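You operate a simulated robot arm through the tools that you are given. There is no shell and no other tool. Be economical: measure what you need, move in short steps, check, and stop when the job is done.

You are at the controls of a simulated two-armed robot. One attempt, no reset.

TASK
Pick up the grease tube from the top of the black-legged table with one hand, pass it to the other hand and put it on the right end of the long steel table.

The check looks at the end state, three seconds after you hand in, the way a careful person would. Anything else that was tipped, shoved, dropped, spilled or broken makes it a failure.

THE ROBOT
Two 7-joint arms with two-finger parallel grippers on one trunk, on a base that drives. Base frame: it is fixed to the floor where the robot stands at the start and does not move with it; the origin is under the middle of the robot, x ahead of it, y to its left, z up; the surface under the hand at the start is at about z = 0.82. Lengths are in m, angles in rad, forces in N, time in s.
The left shoulder is at the start at [0.08, 0.131, 0.947], the right one opposite. With the tool pointing down near the work surface each hand reaches from about 0.4 to 0.86 m from the robot's upright axis, wherever it stands, measured 20 degrees to its own side. Places, roughly: right end of the long steel table [-0.7, -2.9, 0.8]. Payload 1.57 kg a hand.
The TCP of each hand is the grasp point between the finger pads, 0.03 m short of the fingertips. In the tool frame z runs along the fingers and y along their closing line. The gripper opens to 0.11 m. The fingers are 0.024 m wide and 0.012 m thick; the gripper's body (0.048 by 0.112 m) begins 0.078 m behind the TCP.
Orientation is told as [roll, pitch, yaw] about the base's x, y, z axes, in that order, counted from this pose: with the fingers straight down and closing along the base's y, the tool's x points along the base's -x, its y along +y and its z along -z.

THE INTERFACE
- The arms move only by the tool step_arm. It takes "left_moves", "right_moves" or both (then of equal length, played together; a hand with none holds still); each is a list that holds one entry, the list of rows, each a list of 7 numbers: the shift along the tool's x, y, z in mm, then the turn, a rotation vector about the tool's x, y, z in rad, then the finger opening in mm, from 0 to 110. In form: [[[dx, dy, dz, wx, wy, wz, grip], ...]]. A call has 1 to 8 rows; each row shifts and turns the commanded pose from where the row before left it, along the tool's axes as they then stand. Each row takes 0.2 s and may step no farther than 0.05 m and 0.15 rad from the row before; otherwise, or with a gripper value out of range, the whole call is refused. A pose out of reach is approached as far as the arm can. The call stops where the force on the tool passes 40 N (or 10 N more than at its start, if that is more) or the arm is blocked; 0.2 s more then pass. Each finger travels about 0.108 m/s and halts on what it meets, pressing with about 42 N; the grip force reading is that of the motor and also rises with nothing between the fingers. The clock runs only during rows and for 0.2 s after the last one: add rows that do not move to give the fingers time. It gives the time, the measured TCP pose, the force on the tool (base axes), the opening and the grip force at its end, in the units of the frame above (readings bear some noise), with the torque about the TCP (base axes, N m) and any sound that the robot's microphone picked up.
- Cameras (640 x 400 px; columns grow to the right, rows downward): "scene" is now at [-0.063, 0.0017, 1.4214]; the picture's right is [-0.06, -1.00, 0.00], its down [-0.56, 0.03, -0.83] and it looks along [0.83, -0.05, -0.56] (base axes); focal length 270 px, centre (320, 200). "left" rides on the left gripper at [0.07, -0.016, -0.141] in its tool frame; the picture's right is [0.23, 0.97, 0.00], its down [-0.86, 0.20, -0.48] and it looks along [-0.47, 0.11, 0.88] (tool axes); focal length 222 px, centre (320, 200). "right" rides on the right gripper at [0.07, 0.016, -0.141] in its tool frame; the picture's right is [-0.23, 0.97, 0.00], its down [-0.86, -0.20, -0.48] and it looks along [-0.47, -0.11, 0.88] (tool axes); focal length 222 px, centre (320, 200). There is no depth. A picture from a camera that has moved, and an enlarged one, comes with that camera's place and axes in the base frame and with its lens. The place of the scene camera against the robot may be out by one fixed shift of up to 0.018 m in any direction.
- capture(camera): a new picture of that camera. It takes no simulated time.
- base_move(legs): drives the robot by 1 to 6 legs, each [ahead, left, turn to the left] in m, m and rad, along the robot's own axes; the way and the turn of a leg run together, so that a leg with both is an arc; at most 1.5 m and 3.142 rad a leg. The arms and the cameras ride along, it lands a little off, and it stops where it bumps. It gives what a move gives.
- turn_head(pan, tilt): turns the head with the scene camera to pan (to the left, within 1.902 rad either way) and tilt (down, from -0.506 to 1.204), counted from straight ahead of the robot. It gives what a move gives.
- enlarge(camera, box): a new picture of the part [left, top, right, bottom] of that camera's present view, enlarged. It takes no simulated time.
- hand_in(): hands the job in; it is judged then, once.

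Work in short steps. Places have to be worked out from the pictures, the camera data and where the tool is seen: move nearer, look again, correct. Check each grasp and each placing, and mend what went wrong. You have 120 turns and 88 pictures in all, those below and enlarged ones among them. Open the grippers and draw the arms clear of the work before you hand the job in, unless the task says otherwise; then end with one line.

The tools are called after "Call:" by a JSON object that holds its "fn" and its "kwargs". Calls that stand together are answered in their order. step_arm: Moves the arms, as the interface text tells. Its arguments: {"type":"object","properties":{"left_moves":{"type":"array"},"right_moves":{"type":"array"}},"required":[]} The other tools are called the same way: base_move (legs) drives the base; turn_head (pan, tilt) turns the head that bears the scene camera; capture (camera) takes a picture; enlarge (camera, box) takes an enlarged picture of a part of a camera's view; hand_in () hands the job in.

At the start:

```text
time_s: 0.0
left_tool_pos: [0.5038, 0.2617, 1.0977]
left_ee_rot: [0.0, -0.001, -0.001]
left_wrist_force: [-0.9, -0.8, 0.2]
left_ft_torque: [-0.02, -0.02, -0.01]
left_gripper_width: 0.1099
left_finger_force: 0.0
right_tool_pos: [0.5583, -0.193, 1.1354]
right_ee_rot: [-0.001, 0.0, 0.0]
right_wrist_force: [-0.5, -0.7, 0.7]
right_ft_torque: [-0.03, -0.02, -0.03]
right_gripper_width: 0.11
right_finger_force: 0.0
robot x, y, heading: [-0.0005, -0.0006, -0.002]
head pan, tilt: [-0.056, 0.59]
```

scene: 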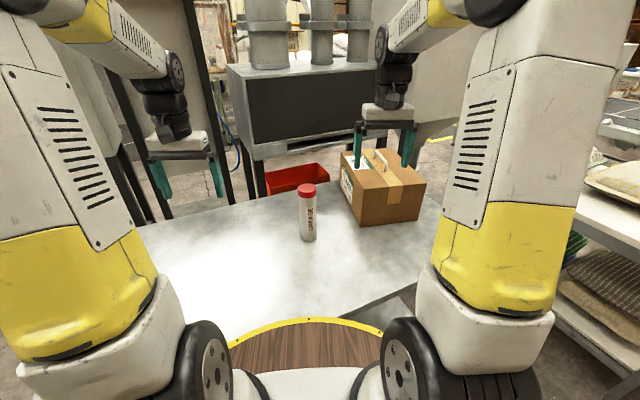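
right: 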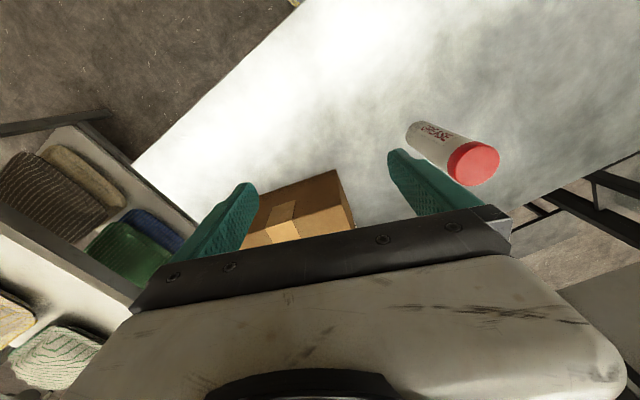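
left: 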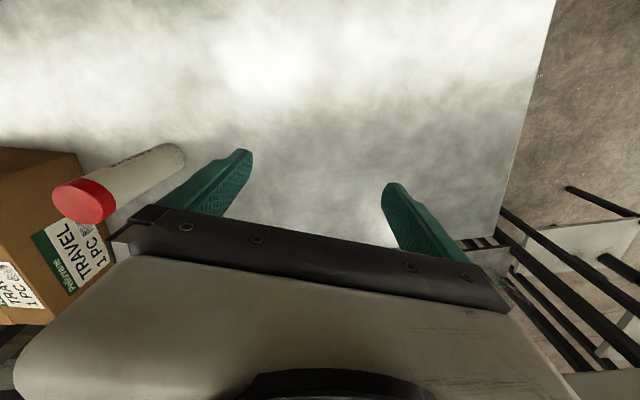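

The tube stands at about (0.627, -0.006), with its top at z≈1.0. My plan is to grip it low with the left hand tilted, then take it at the cap from above with the right hand. First I turn the left hand in place (yaw -0.4, pitch -0.9).

Call:
{"fn": "step_arm", "kwargs": {"left_moves": [[[0, 0, 0, 0, 0, 0.134, 110], [0, 0, 0, 0, 0, 0.133, 110], [0, 0, 0, 0, 0, 0.133, 110], [0, 0, 0, 0, -0.15, 0, 110], [0, 0, 0, 0, -0.15, 0, 110], [0, 0, 0, 0, -0.15, 0, 110], [0, 0, 0, 0, -0.15, 0, 110], [0, 0, 0, 0, -0.15, 0, 110]]]}}

Call:
{"fn": "turn_head", "kwargs": {"pan": -0.05, "tilt": 0.6}}

```text
time_s: 1.8
left_tool_pos: [0.5032, 0.2631, 1.0968]
left_ee_rot: [0.002, -0.75, -0.399]
left_wrist_force: [-0.4, -0.5, -0.8]
left_ft_torque: [-0.02, 0.0, 0.03]
left_gripper_width: 0.1101
left_finger_force: 0.0
right_tool_pos: [0.5582, -0.1921, 1.1354]
right_ee_rot: [0.0, 0.002, 0.001]
right_wrist_force: [0.9, -0.7, -1.1]
right_ft_torque: [-0.01, 0.0, -0.02]
right_gripper_width: 0.1101
right_finger_force: 0.1
robot x, y, heading: [-0.0002, -0.0011, -0.001]
head pan, tilt: [-0.056, 0.59]
```

```text
time_s: 2.4
left_tool_pos: [0.5044, 0.2624, 1.0971]
left_ee_rot: [0.002, -0.748, -0.4]
left_wrist_force: [0.5, 0.3, 0.3]
left_ft_torque: [0.01, 0.02, 0.01]
left_gripper_width: 0.1101
left_finger_force: 0.1
right_tool_pos: [0.559, -0.1926, 1.1361]
right_ee_rot: [0.001, -0.001, -0.002]
right_wrist_force: [-1.3, -0.4, 0.4]
right_ft_torque: [0.04, -0.01, 0.02]
right_gripper_width: 0.1101
right_finger_force: 0.1
robot x, y, heading: [0.0011, -0.0002, -0.002]
head pan, tilt: [-0.051, 0.6]
```

Everything is on track, so I add the last pitch step and move to a pre-grasp point 0.12 m short of the tube.

Call:
{"fn": "step_arm", "kwargs": {"left_moves": [[[0, 0, 0, 0, -0.15, 0, 110], [5.5, -28.4, 26.9, 0, 0, 0, 110], [5.5, -28.4, 26.9, 0, 0, 0, 110], [5.5, -28.4, 26.9, 0, 0, 0, 110], [5.5, -28.4, 26.9, 0, 0, 0, 110], [5.5, -28.4, 26.9, 0, 0, 0, 110], [5.5, -28.4, 26.9, 0, 0, 0, 110], [5.5, -28.4, 26.9, 0, 0, 0, 110]]]}}

Call:
{"fn": "capture", "kwargs": {"camera": "left"}}

Call:
{"fn": "capture", "kwargs": {"camera": "scene"}}

```text
time_s: 4.2
left_tool_pos: [0.5465, 0.0329, 0.9499]
left_ee_rot: [0.001, -0.901, -0.397]
left_wrist_force: [-0.3, 1.3, 0.4]
left_ft_torque: [0.01, 0.02, -0.01]
left_gripper_width: 0.11
left_finger_force: 0.1
left hand out of reach, approached as far as the arm can: row 5
right_tool_pos: [0.5569, -0.19, 1.1357]
right_ee_rot: [0.001, 0.0, 0.003]
right_wrist_force: [-0.5, 0.6, 0.2]
right_ft_torque: [-0.08, -0.01, 0.03]
right_gripper_width: 0.11
right_finger_force: 0.2
robot x, y, heading: [-0.0022, -0.0001, -0.002]
head pan, tilt: [-0.051, 0.6]
```

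```text
84 pictures are left
camera left: at [0.398, 0.0772, 0.9832], right [0.25, 0.95, -0.18], down [0.22, 0.12, 0.97], along [0.94, -0.28, -0.18], focal length 222 px, centre (320, 200)
```

left: 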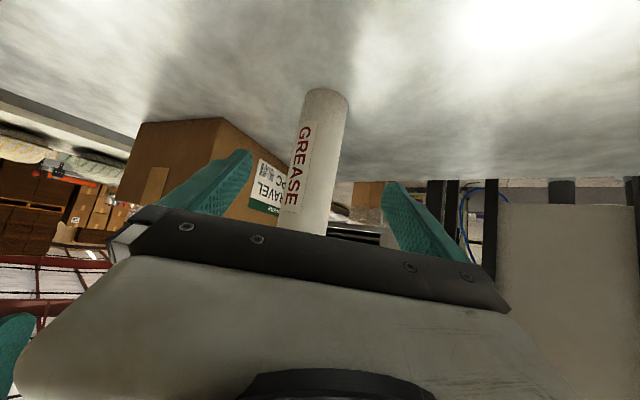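

```text
83 pictures are left
camera scene: at [-0.0634, 0.0027, 1.4204], right [-0.05, -1.0, 0.0], down [-0.56, 0.03, -0.83], along [0.82, -0.04, -0.56], focal length 270 px, centre (320, 200)
```

scene: 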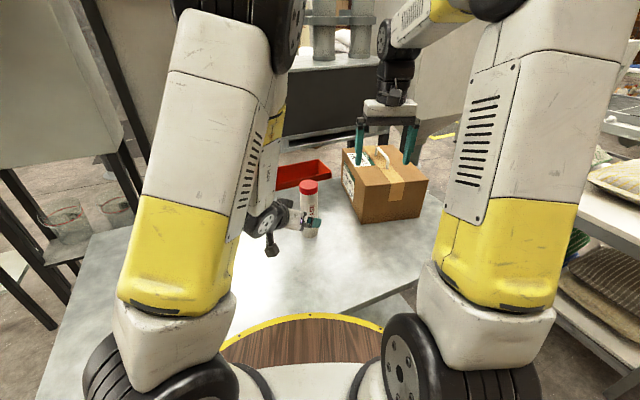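

The tube is centred between the left fingers, so I advance 0.115 m along the tool axis to put it in the grasp.

Call:
{"fn": "step_arm", "kwargs": {"left_moves": [[[1, -1.3, 28.8, 0, 0, 0, 110], [1, -1.3, 28.8, 0, 0, 0, 110], [1, -1.3, 28.8, 0, 0, 0, 110], [1, -1.3, 28.8, 0, 0, 0, 110]]]}}

Call:
{"fn": "capture", "kwargs": {"camera": "left"}}

Call:
{"fn": "capture", "kwargs": {"camera": "right"}}

```text
time_s: 5.2
left_tool_pos: [0.6254, -0.0058, 0.8775]
left_ee_rot: [0.002, -0.899, -0.401]
left_wrist_force: [0.1, 0.2, -0.3]
left_ft_torque: [0.02, 0.0, -0.01]
left_gripper_width: 0.1099
left_finger_force: 0.1
right_tool_pos: [0.5584, -0.194, 1.1363]
right_ee_rot: [0.001, 0.0, 0.0]
right_wrist_force: [-0.1, 0.4, 0.3]
right_ft_torque: [0.0, -0.02, -0.03]
right_gripper_width: 0.1097
right_finger_force: 0.1
robot x, y, heading: [-0.0004, -0.0006, 0.001]
head pan, tilt: [-0.051, 0.6]
```

```text
82 pictures are left
camera left: at [0.4758, 0.0373, 0.9098], right [0.25, 0.95, -0.18], down [0.22, 0.12, 0.97], along [0.94, -0.28, -0.18], focal length 222 px, centre (320, 200)
```

left: 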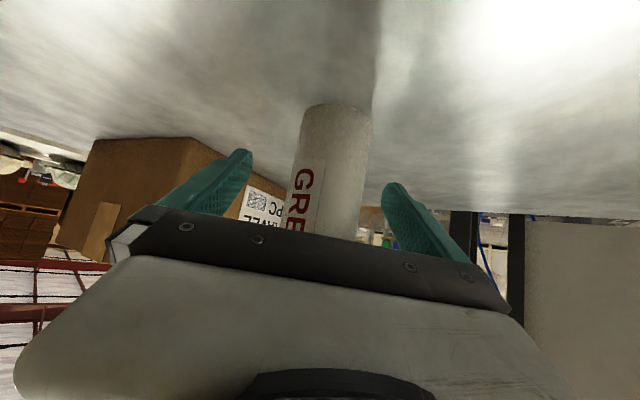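

```text
81 pictures are left
camera right: at [0.4883, -0.1768, 1.2769], right [0.23, 0.97, 0.0], down [0.86, -0.2, 0.48], along [0.47, -0.11, -0.88], focal length 222 px, centre (320, 200)
```

right: 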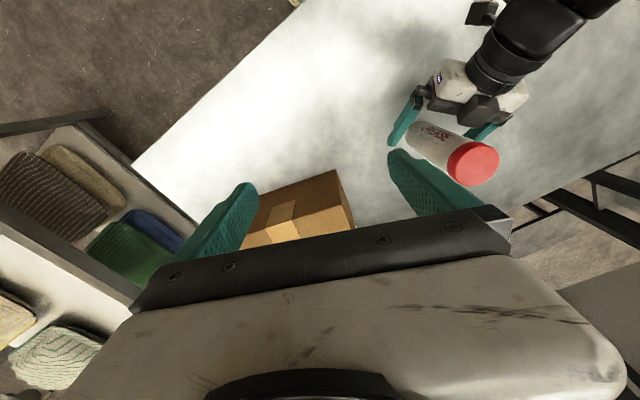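

The tube sits about 5 mm toward the finger on the tool's +y side. I correct for that, then close.

Call:
{"fn": "step_arm", "kwargs": {"left_moves": [[[0, 5, 0, 0, 0, 0, 110], [0, 0, 0, 0, 0, 0, 80], [0, 0, 0, 0, 0, 0, 65], [0, 0, 0, 0, 0, 0, 40], [0, 0, 0, 0, 0, 0, 40], [0, 0, 0, 0, 0, 0, 40]]]}}

Call:
{"fn": "capture", "kwargs": {"camera": "left"}}

```text
time_s: 6.6
left_tool_pos: [0.6266, -0.0023, 0.8777]
left_ee_rot: [-0.001, -0.898, -0.401]
left_wrist_force: [1.1, -0.6, 0.1]
left_ft_torque: [0.04, -0.06, -0.05]
left_gripper_width: 0.0551
left_finger_force: 42.2
right_tool_pos: [0.5571, -0.1922, 1.1354]
right_ee_rot: [0.001, -0.001, -0.001]
right_wrist_force: [0.0, 0.2, -0.7]
right_ft_torque: [0.0, 0.01, -0.02]
right_gripper_width: 0.1099
right_finger_force: 0.0
robot x, y, heading: [0.0014, -0.0014, -0.0]
head pan, tilt: [-0.051, 0.6]
```

```text
80 pictures are left
camera left: at [0.4773, 0.0414, 0.9103], right [0.25, 0.95, -0.18], down [0.22, 0.12, 0.97], along [0.94, -0.28, -0.18], focal length 222 px, centre (320, 200)
```

left: 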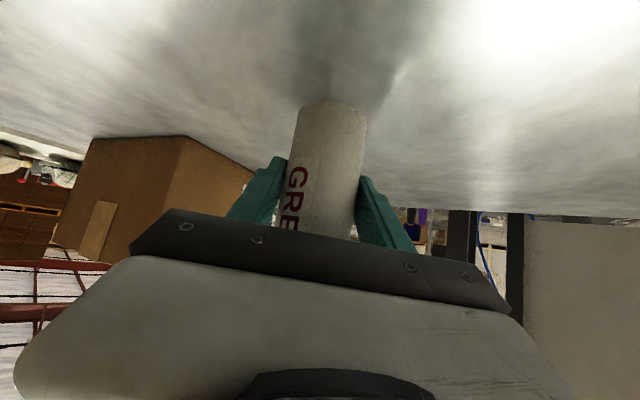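

The tube is gripped at 0.055 m opening with 42 N. I lift it straight up 0.12 m.

Call:
{"fn": "step_arm", "kwargs": {"left_moves": [[[-23.5, 0, -18.7, 0, 0, 0, 40], [-23.5, 0, -18.7, 0, 0, 0, 40], [-23.5, 0, -18.7, 0, 0, 0, 40], [-23.5, 0, -18.7, 0, 0, 0, 40], [0, 0, 0, 0, 0, 0, 40]]]}}

Call:
{"fn": "capture", "kwargs": {"camera": "right"}}

Call:
{"fn": "capture", "kwargs": {"camera": "scene"}}

```text
time_s: 7.8
left_tool_pos: [0.6249, -0.0028, 0.9955]
left_ee_rot: [-0.001, -0.9, -0.399]
left_wrist_force: [0.6, -0.6, -4.1]
left_ft_torque: [0.0, 0.03, -0.02]
left_gripper_width: 0.055
left_finger_force: 42.2
right_tool_pos: [0.5585, -0.1922, 1.1361]
right_ee_rot: [0.0, -0.001, -0.001]
right_wrist_force: [-0.1, 1.2, -0.1]
right_ft_torque: [0.0, 0.02, -0.03]
right_gripper_width: 0.1099
right_finger_force: 0.1
robot x, y, heading: [-0.002, -0.0, -0.005]
head pan, tilt: [-0.051, 0.6]
```

```text
79 pictures are left
camera right: at [0.4886, -0.177, 1.2768], right [0.23, 0.97, 0.0], down [0.86, -0.2, 0.48], along [0.47, -0.11, -0.88], focal length 222 px, centre (320, 200)
```

right: 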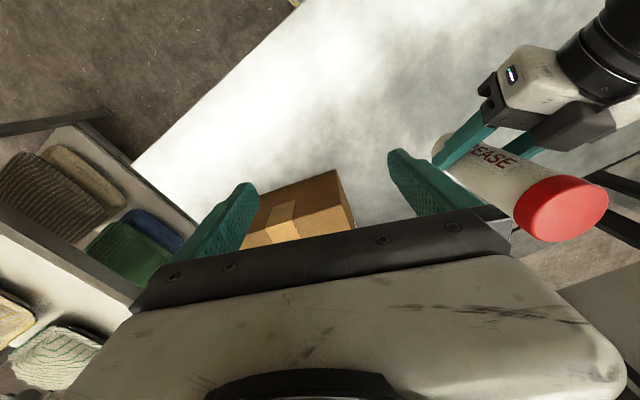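

```text
78 pictures are left
camera scene: at [-0.0631, 0.0021, 1.4204], right [-0.05, -1.0, 0.0], down [-0.56, 0.03, -0.82], along [0.82, -0.04, -0.57], focal length 270 px, centre (320, 200)
```

scene: 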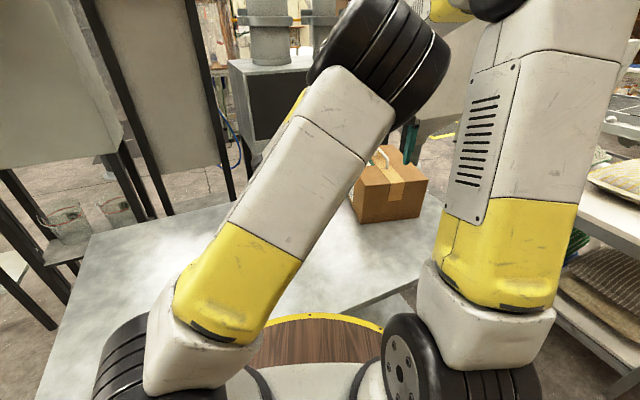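

The tube is up, but the left elbow has swung over toward the right arm. I shift the left hand left, yaw it so it comes more from the left side with the tube still upright, and look again.

Call:
{"fn": "step_arm", "kwargs": {"left_moves": [[[-3.5, 29.5, -11.8, 0, 0, 0, 40], [-3.5, 29.5, -11.8, 0, 0, 0, 40], [-3.5, 29.5, -11.8, 0, 0, 0, 40], [-3.5, 29.5, -11.8, 0, 0, 0, 40], [0, 0, 0, 0.088, 0, 0.07, 40], [0, 0, 0, 0.088, 0, 0.07, 40], [0, 0, 0, 0.088, 0, 0.07, 40], [0, 0, 0, 0.088, 0, 0.07, 40]]]}}

Call:
{"fn": "capture", "kwargs": {"camera": "scene"}}

Call:
{"fn": "capture", "kwargs": {"camera": "right"}}

```text
time_s: 9.6
left_tool_pos: [0.6463, 0.1186, 1.0374]
left_ee_rot: [0.001, -0.899, -0.851]
left_wrist_force: [-0.4, -0.4, -3.9]
left_ft_torque: [0.01, 0.0, -0.01]
left_gripper_width: 0.0549
left_finger_force: 41.7
right_tool_pos: [0.5585, -0.193, 1.1364]
right_ee_rot: [-0.001, 0.002, 0.0]
right_wrist_force: [-0.3, 0.1, 0.2]
right_ft_torque: [0.04, 0.02, 0.05]
right_gripper_width: 0.11
right_finger_force: 0.0
robot x, y, heading: [0.0009, -0.0019, -0.002]
head pan, tilt: [-0.051, 0.6]
```

```text
77 pictures are left
camera scene: at [-0.0633, 0.002, 1.4204], right [-0.05, -1.0, 0.0], down [-0.56, 0.03, -0.82], along [0.82, -0.04, -0.57], focal length 270 px, centre (320, 200)
```

scene: 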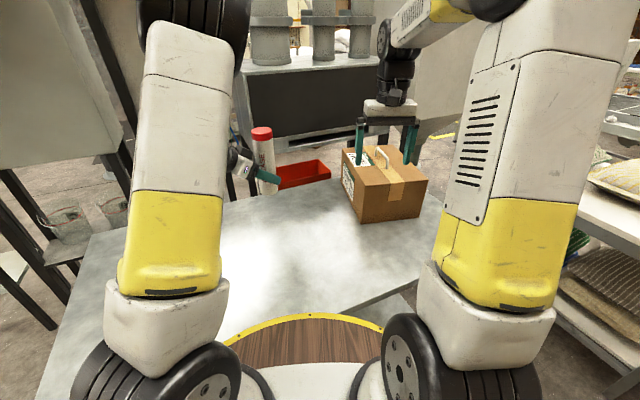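

```text
76 pictures are left
camera right: at [0.4884, -0.1771, 1.2768], right [0.23, 0.97, 0.0], down [0.86, -0.2, 0.48], along [0.47, -0.11, -0.88], focal length 222 px, centre (320, 200)
```

right: 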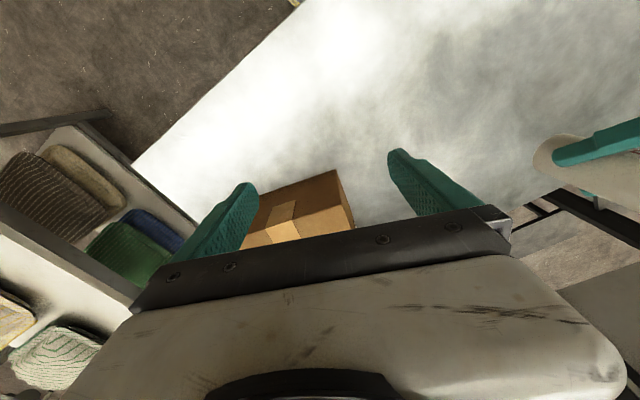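

The left arm is now clear, with the tube axis near (0.646, 0.119) and its top at about 1.16. I raise the right hand, yaw it -0.6 and go halfway.

Call:
{"fn": "step_arm", "kwargs": {"right_moves": [[[0, 0, -33.5, 0, 0, 0.15, 110], [0, 0, -33.5, 0, 0, 0.15, 110], [0, 0, -33.5, 0, 0, 0.15, 110], [0, 0, -33.5, 0, 0, 0.15, 110], [13, 38.4, 0, 0, 0, 0, 110], [13, 38.4, 0, 0, 0, 0, 110], [13, 38.4, 0, 0, 0, 0, 110], [13, 38.4, 0, 0, 0, 0, 110]]]}}

Call:
{"fn": "capture", "kwargs": {"camera": "scene"}}

Call:
{"fn": "capture", "kwargs": {"camera": "right"}}

```text
time_s: 11.4
left_tool_pos: [0.646, 0.1182, 1.0371]
left_ee_rot: [0.002, -0.899, -0.85]
left_wrist_force: [-0.3, -0.3, -4.2]
left_ft_torque: [0.06, -0.01, -0.01]
left_gripper_width: 0.055
left_finger_force: 42.3
right_tool_pos: [0.6018, -0.0363, 1.2716]
right_ee_rot: [0.001, -0.001, -0.601]
right_wrist_force: [-0.8, 0.0, 0.1]
right_ft_torque: [0.03, -0.03, -0.01]
right_gripper_width: 0.11
right_finger_force: 0.0
robot x, y, heading: [-0.0016, 0.0008, 0.001]
head pan, tilt: [-0.051, 0.6]
```

```text
75 pictures are left
camera scene: at [-0.0633, 0.0018, 1.4204], right [-0.05, -1.0, 0.0], down [-0.56, 0.03, -0.82], along [0.82, -0.04, -0.57], focal length 270 px, centre (320, 200)
```

scene: 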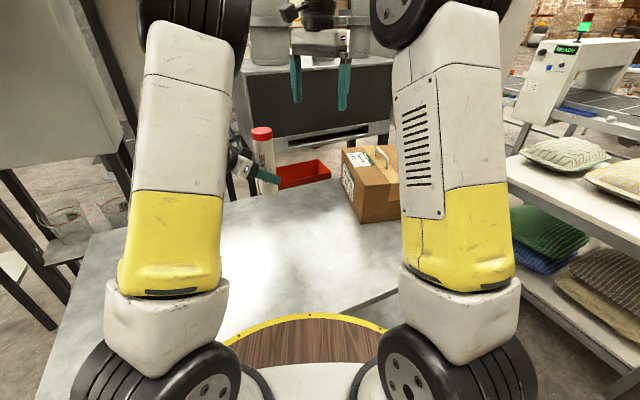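

```text
74 pictures are left
camera right: at [0.5534, 0.0165, 1.4116], right [0.74, 0.67, 0.0], down [0.59, -0.65, 0.48], along [0.32, -0.35, -0.88], focal length 222 px, centre (320, 200)
```

right: 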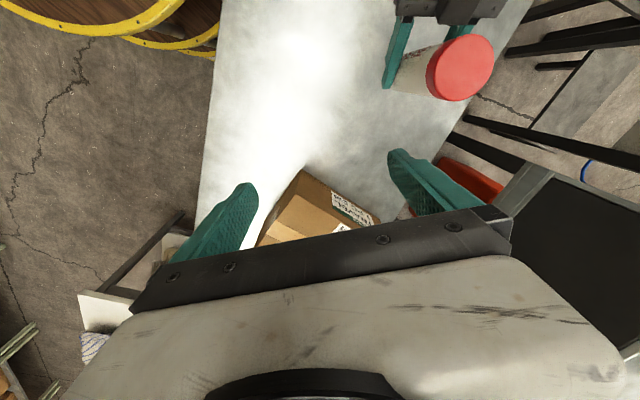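

The cap lies at about (0.646, 0.115). I bring the right hand above it.

Call:
{"fn": "step_arm", "kwargs": {"right_moves": [[[12.8, 37.9, 0, 0, 0, 0, 110], [12.8, 37.9, 0, 0, 0, 0, 110], [12.8, 37.9, 0, 0, 0, 0, 110], [12.8, 37.5, 0, 0, 0, 0, 110], [0, 0, 0, 0, 0, 0, 110]]]}}

Call:
{"fn": "capture", "kwargs": {"camera": "scene"}}

Call:
{"fn": "capture", "kwargs": {"camera": "right"}}

```text
time_s: 12.6
left_tool_pos: [0.6466, 0.1178, 1.0362]
left_ee_rot: [0.0, -0.899, -0.851]
left_wrist_force: [-0.4, -0.3, -4.8]
left_ft_torque: [0.03, 0.04, 0.0]
left_gripper_width: 0.0549
left_finger_force: 42.5
right_tool_pos: [0.6403, 0.1007, 1.2693]
right_ee_rot: [0.001, 0.0, -0.598]
right_wrist_force: [0.4, -0.7, -0.1]
right_ft_torque: [-0.03, -0.01, 0.02]
right_gripper_width: 0.11
right_finger_force: 0.1
right hand out of reach, approached as far as the arm can: row 4
robot x, y, heading: [0.0032, 0.0021, 0.003]
head pan, tilt: [-0.051, 0.6]
```

```text
73 pictures are left
camera scene: at [-0.0633, 0.0021, 1.4204], right [-0.05, -1.0, 0.0], down [-0.56, 0.03, -0.82], along [0.82, -0.04, -0.57], focal length 270 px, centre (320, 200)
```

scene: 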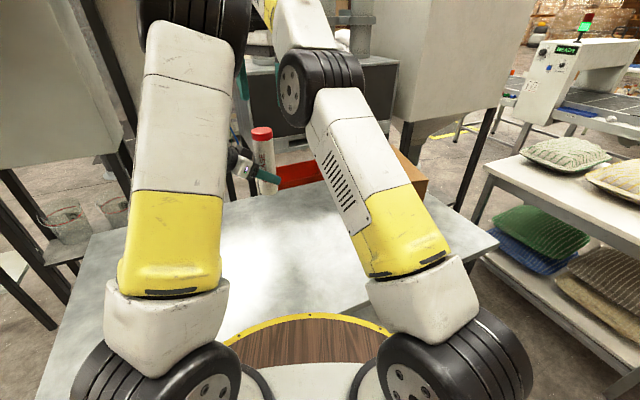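

```text
72 pictures are left
camera right: at [0.5915, 0.1529, 1.4097], right [0.74, 0.68, 0.0], down [0.59, -0.65, 0.48], along [0.32, -0.35, -0.88], focal length 222 px, centre (320, 200)
```

right: 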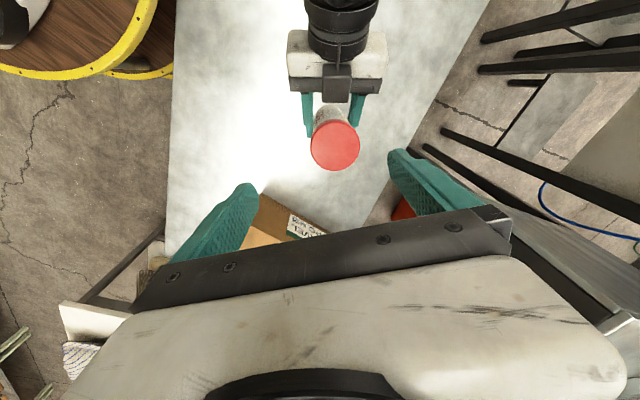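

The right hand is at its reach limit at y=0.10. I bring the tube 0.05 m to the right with the left hand and ease the right hand back to match.

Call:
{"fn": "step_arm", "kwargs": {"left_moves": [[[-11.7, -16.5, 14.7, 0, 0, 0, 40], [-11.7, -16.5, 14.7, 0, 0, 0, 40], [0, 0, 0, 0, 0, 0, 40]]], "right_moves": [[[-12.5, -12.5, 0, 0, 0, 0, 110], [-12.5, -12.5, 0, 0, 0, 0, 110], [0, 0, 0, 0, 0, 0, 110]]]}}

Call:
{"fn": "capture", "kwargs": {"camera": "right"}}

Call:
{"fn": "capture", "kwargs": {"camera": "scene"}}

```text
time_s: 13.4
left_tool_pos: [0.6488, 0.0685, 1.0357]
left_ee_rot: [0.0, -0.899, -0.849]
left_wrist_force: [-0.2, -0.3, -5.0]
left_ft_torque: [0.01, -0.01, -0.03]
left_gripper_width: 0.0551
left_finger_force: 41.9
right_tool_pos: [0.6469, 0.0652, 1.2701]
right_ee_rot: [0.0, 0.001, -0.599]
right_wrist_force: [0.6, -0.4, 0.6]
right_ft_torque: [-0.01, 0.0, -0.02]
right_gripper_width: 0.1102
right_finger_force: 0.1
robot x, y, heading: [-0.0012, -0.0013, 0.0]
head pan, tilt: [-0.051, 0.6]
```

```text
71 pictures are left
camera right: at [0.5979, 0.1169, 1.4101], right [0.74, 0.68, 0.0], down [0.59, -0.65, 0.48], along [0.32, -0.35, -0.88], focal length 222 px, centre (320, 200)
```

right: 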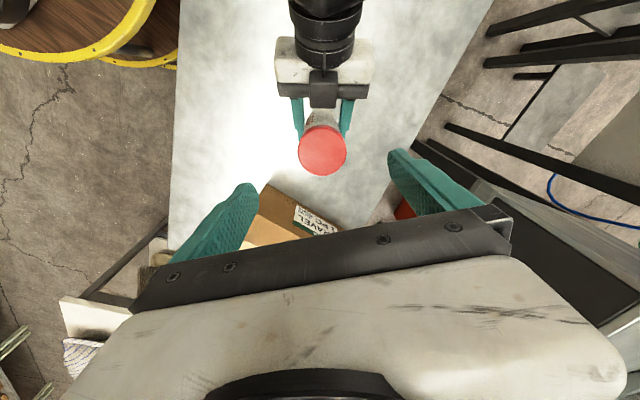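

```text
70 pictures are left
camera scene: at [-0.0631, 0.0022, 1.4204], right [-0.05, -1.0, 0.0], down [-0.56, 0.03, -0.82], along [0.82, -0.04, -0.57], focal length 270 px, centre (320, 200)
```

scene: 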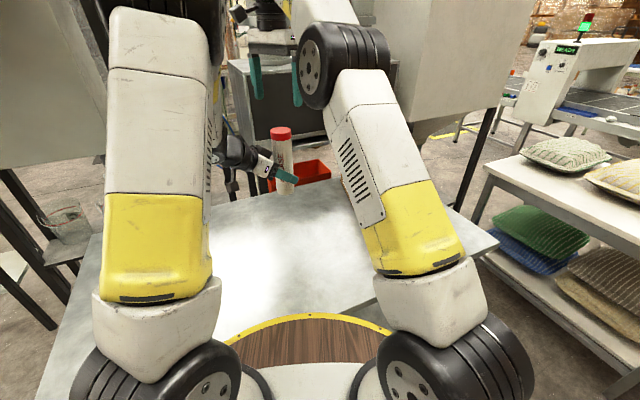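

The cap is centred under the right hand to within 3 mm. I descend 0.12 m with a small correction.

Call:
{"fn": "step_arm", "kwargs": {"right_moves": [[[1.5, 2.5, 30, 0, 0, 0, 110], [0, 0, 30, 0, 0, 0, 110], [0, 0, 30, 0, 0, 0, 110], [0, 0, 30, 0, 0, 0, 110], [0, 0, 0, 0, 0, 0, 110]]]}}

Call:
{"fn": "capture", "kwargs": {"camera": "right"}}

Call:
{"fn": "capture", "kwargs": {"camera": "scene"}}

Call:
{"fn": "capture", "kwargs": {"camera": "left"}}

```text
time_s: 14.6
left_tool_pos: [0.6454, 0.0675, 1.0358]
left_ee_rot: [0.001, -0.898, -0.849]
left_wrist_force: [0.4, -0.2, -4.0]
left_ft_torque: [0.03, 0.04, 0.03]
left_gripper_width: 0.0547
left_finger_force: 41.7
right_tool_pos: [0.646, 0.0668, 1.149]
right_ee_rot: [0.0, 0.001, -0.602]
right_wrist_force: [0.0, 1.0, -0.3]
right_ft_torque: [0.01, -0.01, 0.01]
right_gripper_width: 0.1099
right_finger_force: 0.0
robot x, y, heading: [-0.0005, 0.0038, -0.003]
head pan, tilt: [-0.051, 0.6]
```

```text
69 pictures are left
camera right: at [0.5985, 0.1194, 1.2901], right [0.74, 0.68, 0.0], down [0.59, -0.65, 0.48], along [0.32, -0.35, -0.88], focal length 222 px, centre (320, 200)
```

right: 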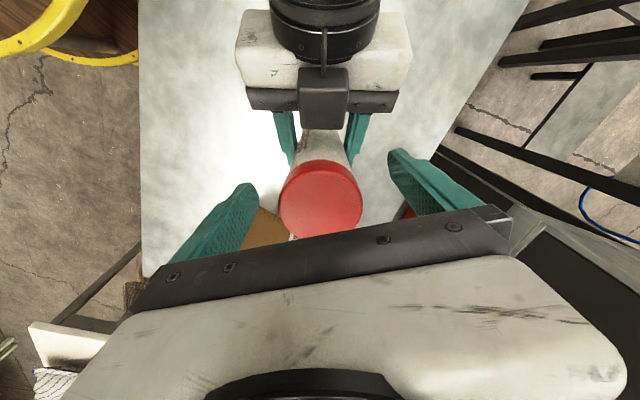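

```text
68 pictures are left
camera scene: at [-0.0631, 0.0022, 1.4204], right [-0.05, -1.0, 0.0], down [-0.56, 0.03, -0.82], along [0.82, -0.04, -0.57], focal length 270 px, centre (320, 200)
```

scene: 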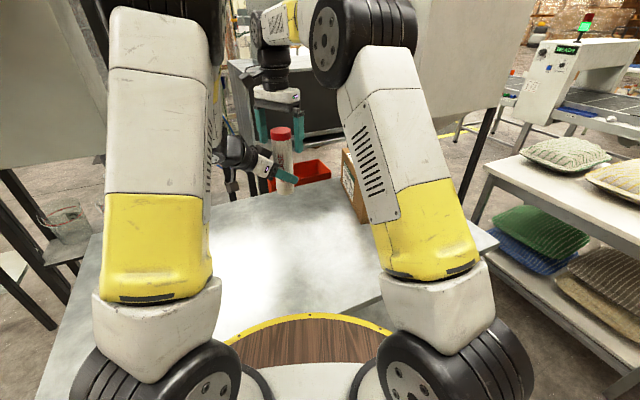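

```text
67 pictures are left
camera left: at [0.5316, 0.1722, 1.0694], right [0.64, 0.75, -0.18], down [0.25, 0.01, 0.97], along [0.73, -0.66, -0.18], focal length 222 px, centre (320, 200)
```

left: 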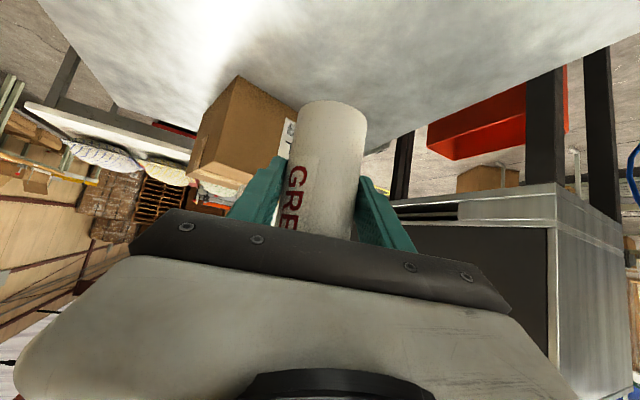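

The cap is centred and its top is about 1 cm above the right TCP. I go 9 mm lower and close the right fingers on the cap.

Call:
{"fn": "step_arm", "kwargs": {"right_moves": [[[0, 0, 9, 0, 0, 0, 110], [0, 0, 0, 0, 0, 0, 80], [0, 0, 0, 0, 0, 0, 65], [0, 0, 0, 0, 0, 0, 40], [0, 0, 0, 0, 0, 0, 40], [0, 0, 0, 0, 0, 0, 40]]]}}

Call:
{"fn": "capture", "kwargs": {"camera": "right"}}

```text
time_s: 16.0
left_tool_pos: [0.6463, 0.0671, 1.0367]
left_ee_rot: [0.001, -0.899, -0.852]
left_wrist_force: [-2.3, -0.2, -1.9]
left_ft_torque: [-0.35, 0.08, -0.36]
left_gripper_width: 0.0551
left_finger_force: 42.1
right_tool_pos: [0.6467, 0.0661, 1.1406]
right_ee_rot: [0.001, 0.0, -0.599]
right_wrist_force: [2.8, -0.6, -0.7]
right_ft_torque: [0.42, -0.28, 0.39]
right_gripper_width: 0.0546
right_finger_force: 42.2
robot x, y, heading: [-0.0012, 0.0002, -0.002]
head pan, tilt: [-0.051, 0.6]
```

```text
66 pictures are left
camera right: at [0.5979, 0.119, 1.2814], right [0.74, 0.68, 0.0], down [0.59, -0.65, 0.48], along [0.32, -0.35, -0.88], focal length 222 px, centre (320, 200)
```

right: 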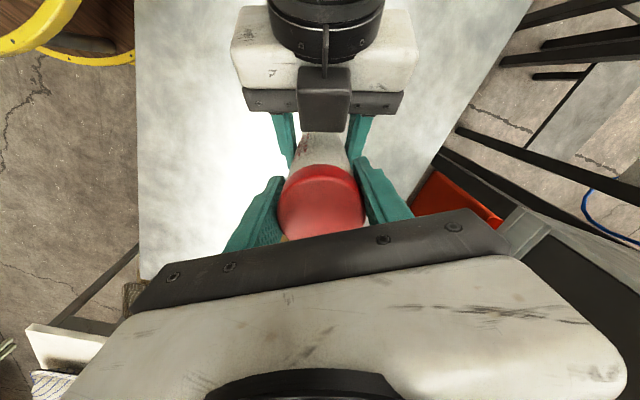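

The right hand has the cap (0.0546 m opening, 42 N). I open the left hand and draw it back along its tool axis.

Call:
{"fn": "step_arm", "kwargs": {"left_moves": [[[0, 0, 0, 0, 0, 0, 70], [0, 0, 0, 0, 0, 0, 100], [0, 0, 0, 0, 0, 0, 100], [0, 0, -30, 0, 0, 0, 100], [0, 0, -40, 0, 0, 0, 100], [0, 0, -40, 0, 0, 0, 100], [0, 0, -40, 0, 0, 0, 100]]]}}

Call:
{"fn": "capture", "kwargs": {"camera": "left"}}

Call:
{"fn": "capture", "kwargs": {"camera": "right"}}

Call:
{"fn": "capture", "kwargs": {"camera": "scene"}}

```text
time_s: 17.6
left_tool_pos: [0.5679, 0.1577, 1.1289]
left_ee_rot: [0.001, -0.9, -0.849]
left_wrist_force: [0.0, -0.2, -0.8]
left_ft_torque: [0.0, 0.01, 0.01]
left_gripper_width: 0.1
left_finger_force: 0.1
right_tool_pos: [0.6467, 0.0661, 1.1404]
right_ee_rot: [0.001, -0.001, -0.601]
right_wrist_force: [0.8, -0.2, -0.7]
right_ft_torque: [-0.02, 0.06, 0.01]
right_gripper_width: 0.0547
right_finger_force: 41.8
robot x, y, heading: [0.0008, 0.0006, 0.003]
head pan, tilt: [-0.051, 0.6]
```

```text
65 pictures are left
camera left: at [0.4526, 0.2615, 1.1627], right [0.64, 0.75, -0.18], down [0.25, 0.01, 0.97], along [0.73, -0.66, -0.18], focal length 222 px, centre (320, 200)
```

left: 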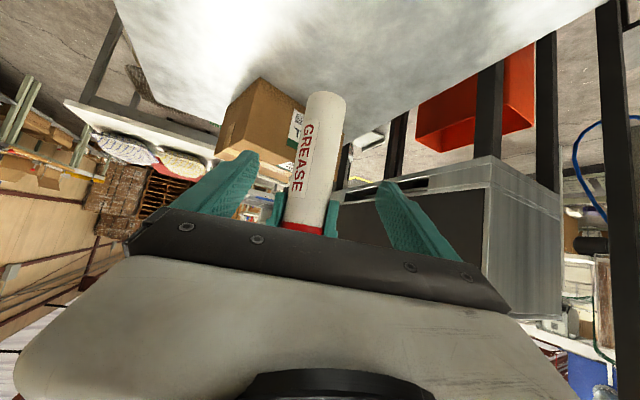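

```text
64 pictures are left
camera right: at [0.5982, 0.1187, 1.2813], right [0.74, 0.68, 0.0], down [0.59, -0.65, 0.48], along [0.32, -0.35, -0.88], focal length 222 px, centre (320, 200)
```

right: 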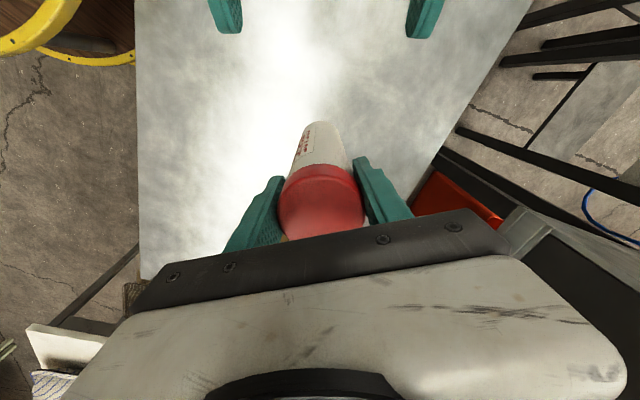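

```text
63 pictures are left
camera scene: at [-0.0627, 0.002, 1.4205], right [-0.05, -1.0, 0.0], down [-0.56, 0.03, -0.82], along [0.82, -0.04, -0.57], focal length 270 px, centre (320, 200)
```

scene: 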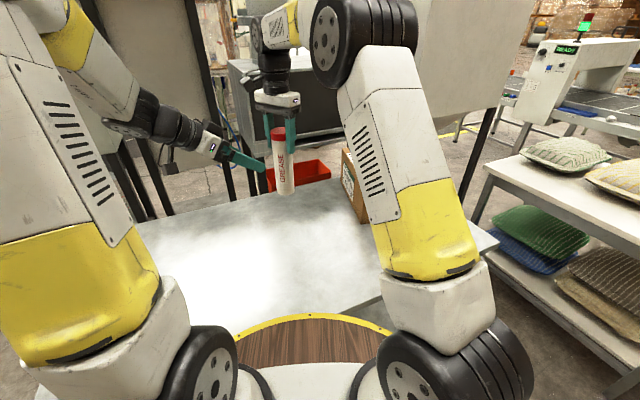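

The handover worked: the tube hangs upright in the right hand. I raise and tuck both arms for driving.

Call:
{"fn": "step_arm", "kwargs": {"left_moves": [[[0, 0, -30, 0, 0, 0, 100], [0, 0, -30, 0, 0, 0, 100], [0, 0, -30, 0, 0, 0, 100], [0, 0, 0, 0, 0.1, 0, 100], [0, 0, 0, 0, 0.15, 0, 100], [0, 0, 0, 0, 0.15, 0, 100], [0, 0, 0, 0, 0.15, 0, 100], [0, 0, 0, 0, 0.15, 0, 100]]], "right_moves": [[[0, 0, -33, 0, 0, 0, 40], [0, 0, -33, 0, 0, 0, 40], [0, 0, -33, 0, 0, 0, 40], [-2.7, -45, 0, 0, 0, 0, 40], [-2.7, -45, 0, 0, 0, 0, 40], [-2.7, -45, 0, 0, 0, 0, 40], [-2.7, -45, 0, 0, 0, 0, 40], [-2.7, -45, 0, 0, 0, 0, 40]]]}}

Call:
{"fn": "turn_head", "kwargs": {"pan": -1.0, "tilt": 0.35}}

Call:
{"fn": "capture", "kwargs": {"camera": "scene"}}

Call:
{"fn": "turn_head", "kwargs": {"pan": -1.9, "tilt": 0.35}}

Call:
{"fn": "capture", "kwargs": {"camera": "scene"}}

```text
time_s: 19.4
left_tool_pos: [0.5227, 0.21, 1.1863]
left_ee_rot: [0.0, -0.196, -0.849]
left_wrist_force: [0.3, 0.2, 0.1]
left_ft_torque: [-0.04, 0.01, 0.02]
left_gripper_width: 0.1
left_finger_force: 0.1
right_tool_pos: [0.5305, -0.1235, 1.2376]
right_ee_rot: [-0.001, 0.001, -0.599]
right_wrist_force: [0.1, 0.4, -3.6]
right_ft_torque: [-0.08, 0.04, 0.04]
right_gripper_width: 0.0546
right_finger_force: 41.3
robot x, y, heading: [0.0017, 0.0029, -0.0]
head pan, tilt: [-0.051, 0.6]
```

```text
time_s: 20.6
left_tool_pos: [0.5217, 0.2087, 1.1865]
left_ee_rot: [-0.001, -0.2, -0.851]
left_wrist_force: [-0.9, 0.0, -0.4]
left_ft_torque: [0.0, 0.0, 0.01]
left_gripper_width: 0.1001
left_finger_force: 0.0
right_tool_pos: [0.5315, -0.1235, 1.2393]
right_ee_rot: [0.0, 0.0, -0.601]
right_wrist_force: [-0.1, -0.2, -3.8]
right_ft_torque: [0.04, 0.01, 0.0]
right_gripper_width: 0.0545
right_finger_force: 42.1
robot x, y, heading: [-0.0008, -0.0002, 0.0]
head pan, tilt: [-1.0, 0.351]
```

```text
62 pictures are left
camera scene: at [-0.1011, -0.0717, 1.4432], right [-0.84, -0.54, 0.0], down [-0.19, 0.29, -0.94], along [0.51, -0.79, -0.34], focal length 270 px, centre (320, 200)
```

scene: 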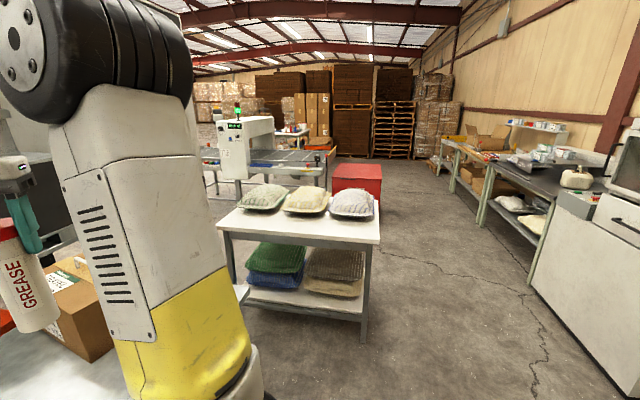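

```text
time_s: 21.8
left_tool_pos: [0.523, 0.2087, 1.186]
left_ee_rot: [0.0, -0.2, -0.85]
left_wrist_force: [-0.2, -0.4, 0.1]
left_ft_torque: [0.0, 0.02, 0.02]
left_gripper_width: 0.1
left_finger_force: 0.0
right_tool_pos: [0.5309, -0.1244, 1.2379]
right_ee_rot: [0.001, -0.001, -0.601]
right_wrist_force: [0.6, -1.5, -4.2]
right_ft_torque: [-0.01, 0.02, 0.02]
right_gripper_width: 0.054
right_finger_force: 41.5
robot x, y, heading: [-0.0027, -0.0023, 0.002]
head pan, tilt: [-1.901, 0.351]
```

```text
61 pictures are left
camera scene: at [-0.1815, -0.0815, 1.4432], right [-0.95, 0.32, 0.0], down [0.11, 0.33, -0.94], along [-0.3, -0.89, -0.34], focal length 270 px, centre (320, 200)
```

scene: 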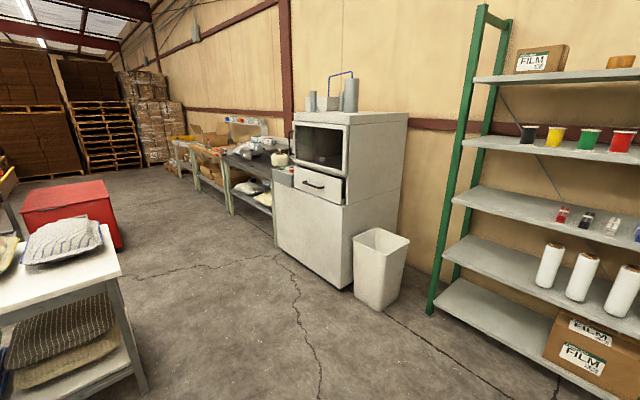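

The long table with the grey top appears against the far wall, beyond the white cabinet. I enlarge that part of the view.

Call:
{"fn": "enlarge", "kwargs": {"camera": "scene", "box": [160, 100, 320, 200]}}

```text
4.00 times, centred on (240, 150) of scene
camera zoom: at [-0.1815, -0.0815, 1.4432], right [-0.95, 0.32, 0.0], down [0.11, 0.33, -0.94], along [-0.3, -0.89, -0.34], focal length 1078 px, centre (640, 400)
```

zoom: 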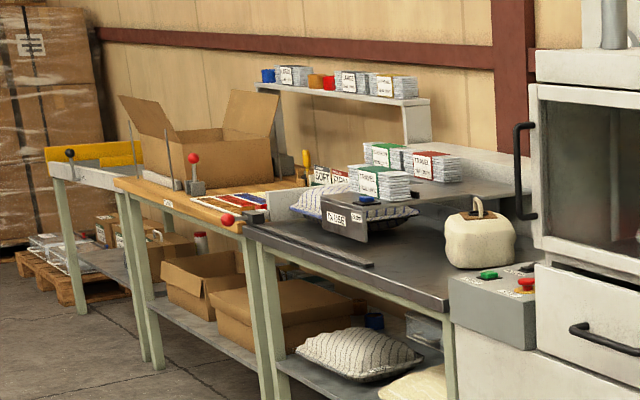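

The long steel table runs along a line of roughly (0.4, -0.92), with the white cabinet beside its right (near) end. I back off the black table, turn right and drive down the aisle between the pillow table and the cabinet.

Call:
{"fn": "base_move", "kwargs": {"legs": [[-0.35, 0, 0], [0, 0, -1.57], [0.7, 0, 0]]}}

Call:
{"fn": "turn_head", "kwargs": {"pan": 0, "tilt": 0.5}}

Call:
{"fn": "capture", "kwargs": {"camera": "scene"}}

```text
time_s: 31.3
left_tool_pos: [-0.0855, -1.2191, 1.1858]
left_ee_rot: [0.0, -0.2, -2.379]
left_wrist_force: [0.3, 0.1, 1.0]
left_ft_torque: [0.02, -0.01, 0.01]
left_gripper_width: 0.1001
left_finger_force: 0.1
right_tool_pos: [-0.4191, -1.2419, 1.2386]
right_ee_rot: [0.0, -0.001, -2.129]
right_wrist_force: [0.4, -0.2, -4.1]
right_ft_torque: [0.03, 0.0, 0.02]
right_gripper_width: 0.054
right_finger_force: 41.4
robot x, y, heading: [-0.3156, -0.7056, -1.53]
head pan, tilt: [-1.901, 0.351]
```

```text
time_s: 33.2
left_tool_pos: [-0.0861, -1.219, 1.1868]
left_ee_rot: [0.001, -0.2, -2.378]
left_wrist_force: [0.1, 0.4, -0.2]
left_ft_torque: [0.0, 0.02, -0.02]
left_gripper_width: 0.0999
left_finger_force: 0.1
right_tool_pos: [-0.4186, -1.2399, 1.2383]
right_ee_rot: [-0.001, -0.001, -2.129]
right_wrist_force: [1.0, -0.1, -5.1]
right_ft_torque: [0.01, 0.03, 0.0]
right_gripper_width: 0.0537
right_finger_force: 41.7
robot x, y, heading: [-0.3174, -0.7029, -1.53]
head pan, tilt: [0.0, 0.499]
```

```text
59 pictures are left
camera scene: at [-0.3301, -0.6502, 1.4295], right [-1.0, -0.04, 0.0], down [-0.02, 0.48, -0.88], along [0.04, -0.88, -0.48], focal length 270 px, centre (320, 200)
```

scene: 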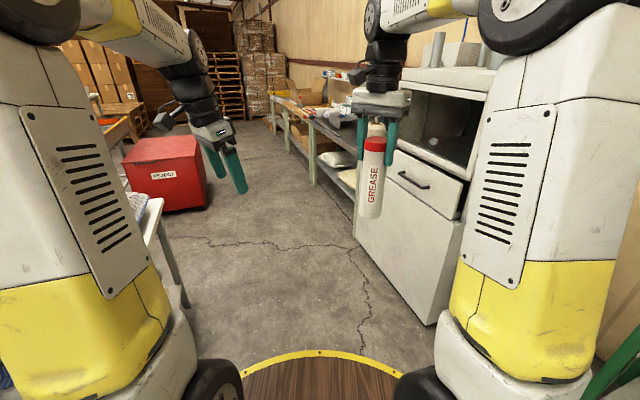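

The way ahead is clear. I drive on in front of the cabinet, angling parallel to the table.

Call:
{"fn": "base_move", "kwargs": {"legs": [[1.0, 0, 0], [0, 0, 0.32], [1.07, 0, 0]]}}

Call:
{"fn": "turn_head", "kwargs": {"pan": -1.2, "tilt": 0.5}}

Call:
{"fn": "capture", "kwargs": {"camera": "scene"}}

```text
time_s: 44.6
left_tool_pos: [0.4685, -3.149, 1.1848]
left_ee_rot: [-0.001, -0.2, -2.075]
left_wrist_force: [-0.7, 0.2, 0.5]
left_ft_torque: [-0.01, 0.01, 0.0]
left_gripper_width: 0.0999
left_finger_force: 0.1
right_tool_pos: [0.1591, -3.2713, 1.2384]
right_ee_rot: [-0.001, 0.0, -1.823]
right_wrist_force: [-0.6, -1.0, -3.8]
right_ft_torque: [0.02, 0.05, 0.02]
right_gripper_width: 0.0539
right_finger_force: 41.6
robot x, y, heading: [0.096, -2.724, -1.221]
head pan, tilt: [0.0, 0.499]
```

```text
time_s: 46.0
left_tool_pos: [0.4684, -3.1496, 1.186]
left_ee_rot: [0.0, -0.199, -2.073]
left_wrist_force: [-0.6, 0.8, 0.3]
left_ft_torque: [-0.03, -0.01, 0.01]
left_gripper_width: 0.0998
left_finger_force: 0.1
right_tool_pos: [0.1584, -3.2708, 1.2384]
right_ee_rot: [-0.001, -0.001, -1.823]
right_wrist_force: [0.7, -0.6, -4.4]
right_ft_torque: [0.0, -0.03, 0.02]
right_gripper_width: 0.0541
right_finger_force: 41.7
robot x, y, heading: [0.0972, -2.7282, -1.224]
head pan, tilt: [-1.201, 0.499]
```

```text
58 pictures are left
camera scene: at [-0.0328, -2.6513, 1.4295], right [-0.66, 0.75, 0.0], down [0.36, 0.31, -0.88], along [-0.66, -0.58, -0.48], focal length 270 px, centre (320, 200)
```

scene: 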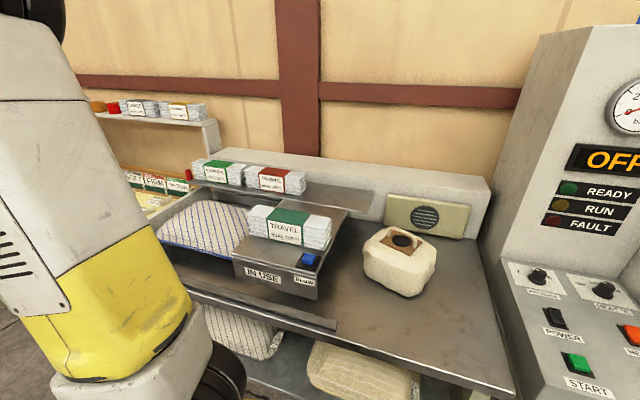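

I can see a free spot on the steel top in front and to the right of the jug, around (-0.59, -2.72), about 0.11 m in from the front edge and 0.145 m from the right end. I turn the robot to face the table.

Call:
{"fn": "base_move", "kwargs": {"legs": [[0, 0, -1.5]]}}

Call:
{"fn": "turn_head", "kwargs": {"pan": -0.2, "tilt": 0.6}}

Call:
{"fn": "capture", "kwargs": {"camera": "scene"}}

Call:
{"fn": "capture", "kwargs": {"camera": "right"}}

```text
time_s: 50.0
left_tool_pos: [-0.297, -3.1341, 1.1866]
left_ee_rot: [0.001, -0.199, 2.713]
left_wrist_force: [0.4, 0.0, -0.1]
left_ft_torque: [-0.04, -0.02, -0.02]
left_gripper_width: 0.1001
left_finger_force: 0.0
right_tool_pos: [-0.4404, -2.8334, 1.2393]
right_ee_rot: [-0.001, 0.0, 2.965]
right_wrist_force: [0.0, 0.0, -4.5]
right_ft_torque: [-0.01, -0.03, -0.02]
right_gripper_width: 0.0536
right_finger_force: 41.8
robot x, y, heading: [0.0978, -2.728, -2.717]
head pan, tilt: [-1.201, 0.499]
```

```text
time_s: 51.3
left_tool_pos: [-0.2961, -3.133, 1.1858]
left_ee_rot: [-0.001, -0.199, 2.711]
left_wrist_force: [-0.2, 0.5, 0.1]
left_ft_torque: [0.02, 0.03, 0.0]
left_gripper_width: 0.1002
left_finger_force: 0.0
right_tool_pos: [-0.4408, -2.8322, 1.2374]
right_ee_rot: [-0.001, -0.001, 2.963]
right_wrist_force: [0.0, 0.3, -3.7]
right_ft_torque: [0.03, -0.02, -0.04]
right_gripper_width: 0.0535
right_finger_force: 41.8
robot x, y, heading: [0.0971, -2.7297, -2.722]
head pan, tilt: [-0.201, 0.6]
```

```text
57 pictures are left
camera scene: at [0.1244, -2.685, 1.4204], right [-0.22, 0.98, 0.0], down [0.55, 0.12, -0.82], along [-0.81, -0.18, -0.57], focal length 270 px, centre (320, 200)
```

scene: 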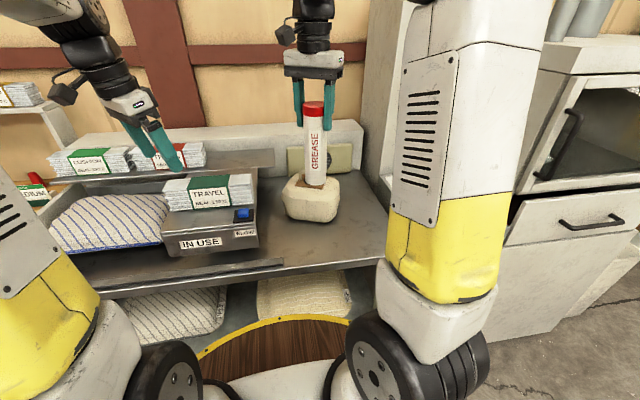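

```text
56 pictures are left
camera right: at [-0.3749, -2.862, 1.3794], right [-0.4, -0.92, 0.0], down [-0.81, 0.35, 0.48], along [-0.44, 0.19, -0.88], focal length 222 px, centre (320, 200)
```

right: 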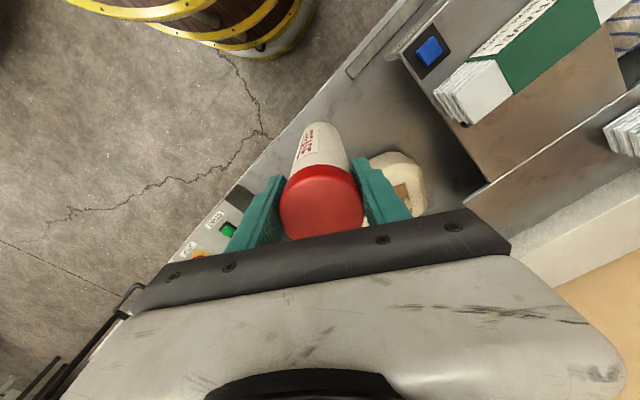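

The robot faces the table. I move the tube above the spot (-0.59, -2.72), keeping it high.

Call:
{"fn": "step_arm", "kwargs": {"right_moves": [[[-33.3, -16.7, 0, 0, 0, 0, 40], [-33.3, -16.7, 0, 0, 0, 0, 40], [-33.3, -16.7, 0, 0, 0, 0, 40], [-33.3, -16.7, 0, 0, 0, 0, 40], [-33.3, -16.7, 0, 0, 0, 0, 40], [0, 0, 0, 0, 0, 0, 40]]]}}

Call:
{"fn": "capture", "kwargs": {"camera": "scene"}}

Call:
{"fn": "capture", "kwargs": {"camera": "right"}}

```text
time_s: 52.7
left_tool_pos: [-0.2957, -3.1339, 1.1855]
left_ee_rot: [0.001, -0.2, 2.712]
left_wrist_force: [-0.2, 0.1, -0.7]
left_ft_torque: [-0.03, 0.03, 0.02]
left_gripper_width: 0.0999
left_finger_force: 0.1
right_tool_pos: [-0.59, -2.72, 1.2382]
right_ee_rot: [-0.001, 0.002, 2.964]
right_wrist_force: [0.1, 0.3, -4.4]
right_ft_torque: [0.01, -0.04, 0.03]
right_gripper_width: 0.0536
right_finger_force: 41.9
robot x, y, heading: [0.0974, -2.7284, -2.719]
head pan, tilt: [-0.201, 0.6]
```

```text
55 pictures are left
camera scene: at [0.1242, -2.685, 1.4204], right [-0.22, 0.98, 0.0], down [0.55, 0.12, -0.82], along [-0.81, -0.18, -0.57], focal length 270 px, centre (320, 200)
```

scene: 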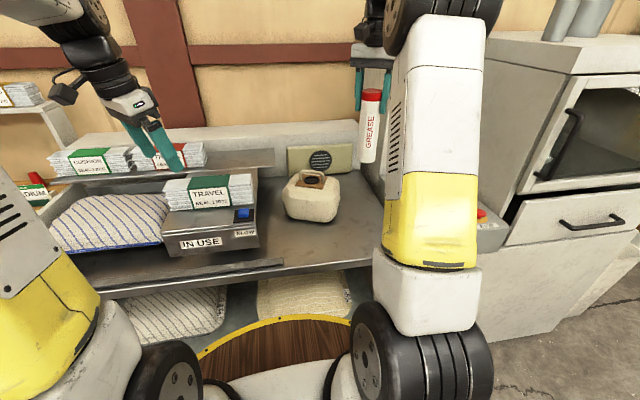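

```text
54 pictures are left
camera right: at [-0.5248, -2.7481, 1.3798], right [-0.4, -0.92, 0.0], down [-0.81, 0.35, 0.48], along [-0.44, 0.19, -0.88], focal length 222 px, centre (320, 200)
```

right: 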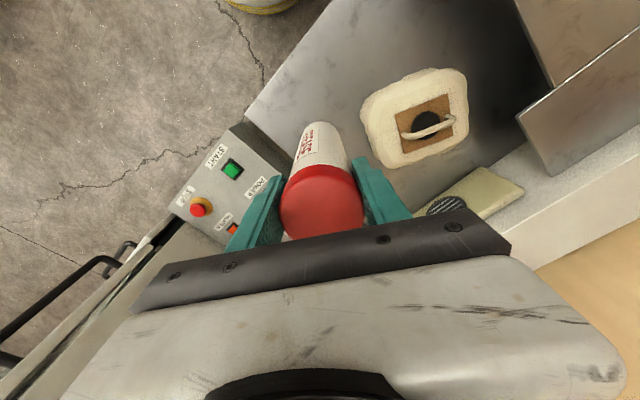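

The spot below the tube is clear: about 0.12 m from the right end, 0.14 m from the front edge and 0.06 m from the jug. I shift 12 mm away from the jug and lower to just above the surface.

Call:
{"fn": "step_arm", "kwargs": {"right_moves": [[[0, -12, 0, 0, 0, 0, 40], [0, 0, 42, 0, 0, 0, 40], [0, 0, 42, 0, 0, 0, 40], [0, 0, 42, 0, 0, 0, 40], [0, 0, 42, 0, 0, 0, 40], [0, 0, 40, 0, 0, 0, 40], [0, 0, 30, 0, 0, 0, 40], [0, 0, 0, 0, 0, 0, 40]]]}}

Call:
{"fn": "capture", "kwargs": {"camera": "scene"}}

Call:
{"fn": "capture", "kwargs": {"camera": "right"}}

```text
time_s: 54.5
left_tool_pos: [-0.2968, -3.134, 1.1859]
left_ee_rot: [0.001, -0.198, 2.71]
left_wrist_force: [0.6, 0.3, -0.2]
left_ft_torque: [0.0, -0.02, 0.0]
left_gripper_width: 0.1
left_finger_force: 0.0
right_tool_pos: [-0.587, -2.7076, 0.9988]
right_ee_rot: [0.0, 0.0, 2.961]
right_wrist_force: [0.1, 0.6, -4.9]
right_ft_torque: [-0.02, 0.0, -0.02]
right_gripper_width: 0.0534
right_finger_force: 42.4
robot x, y, heading: [0.0972, -2.7321, -2.722]
head pan, tilt: [-0.201, 0.6]
```

```text
53 pictures are left
camera scene: at [0.1243, -2.6851, 1.4204], right [-0.22, 0.98, 0.0], down [0.55, 0.12, -0.82], along [-0.81, -0.18, -0.57], focal length 270 px, centre (320, 200)
```

scene: 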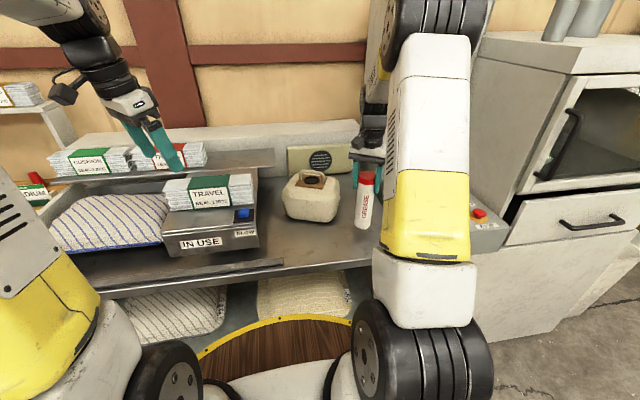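

```text
52 pictures are left
camera right: at [-0.5208, -2.7371, 1.1401], right [-0.4, -0.92, 0.0], down [-0.81, 0.35, 0.48], along [-0.44, 0.19, -0.88], focal length 222 px, centre (320, 200)
```

right: 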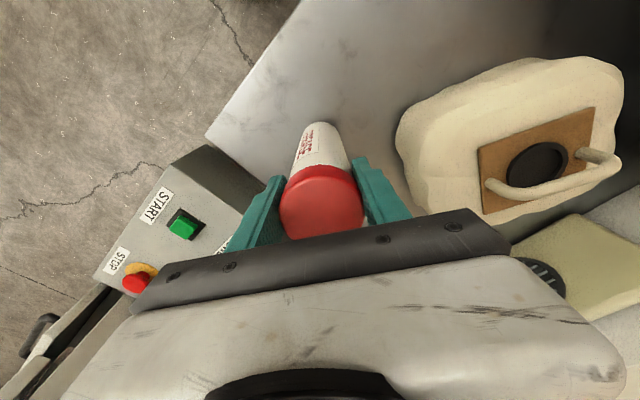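

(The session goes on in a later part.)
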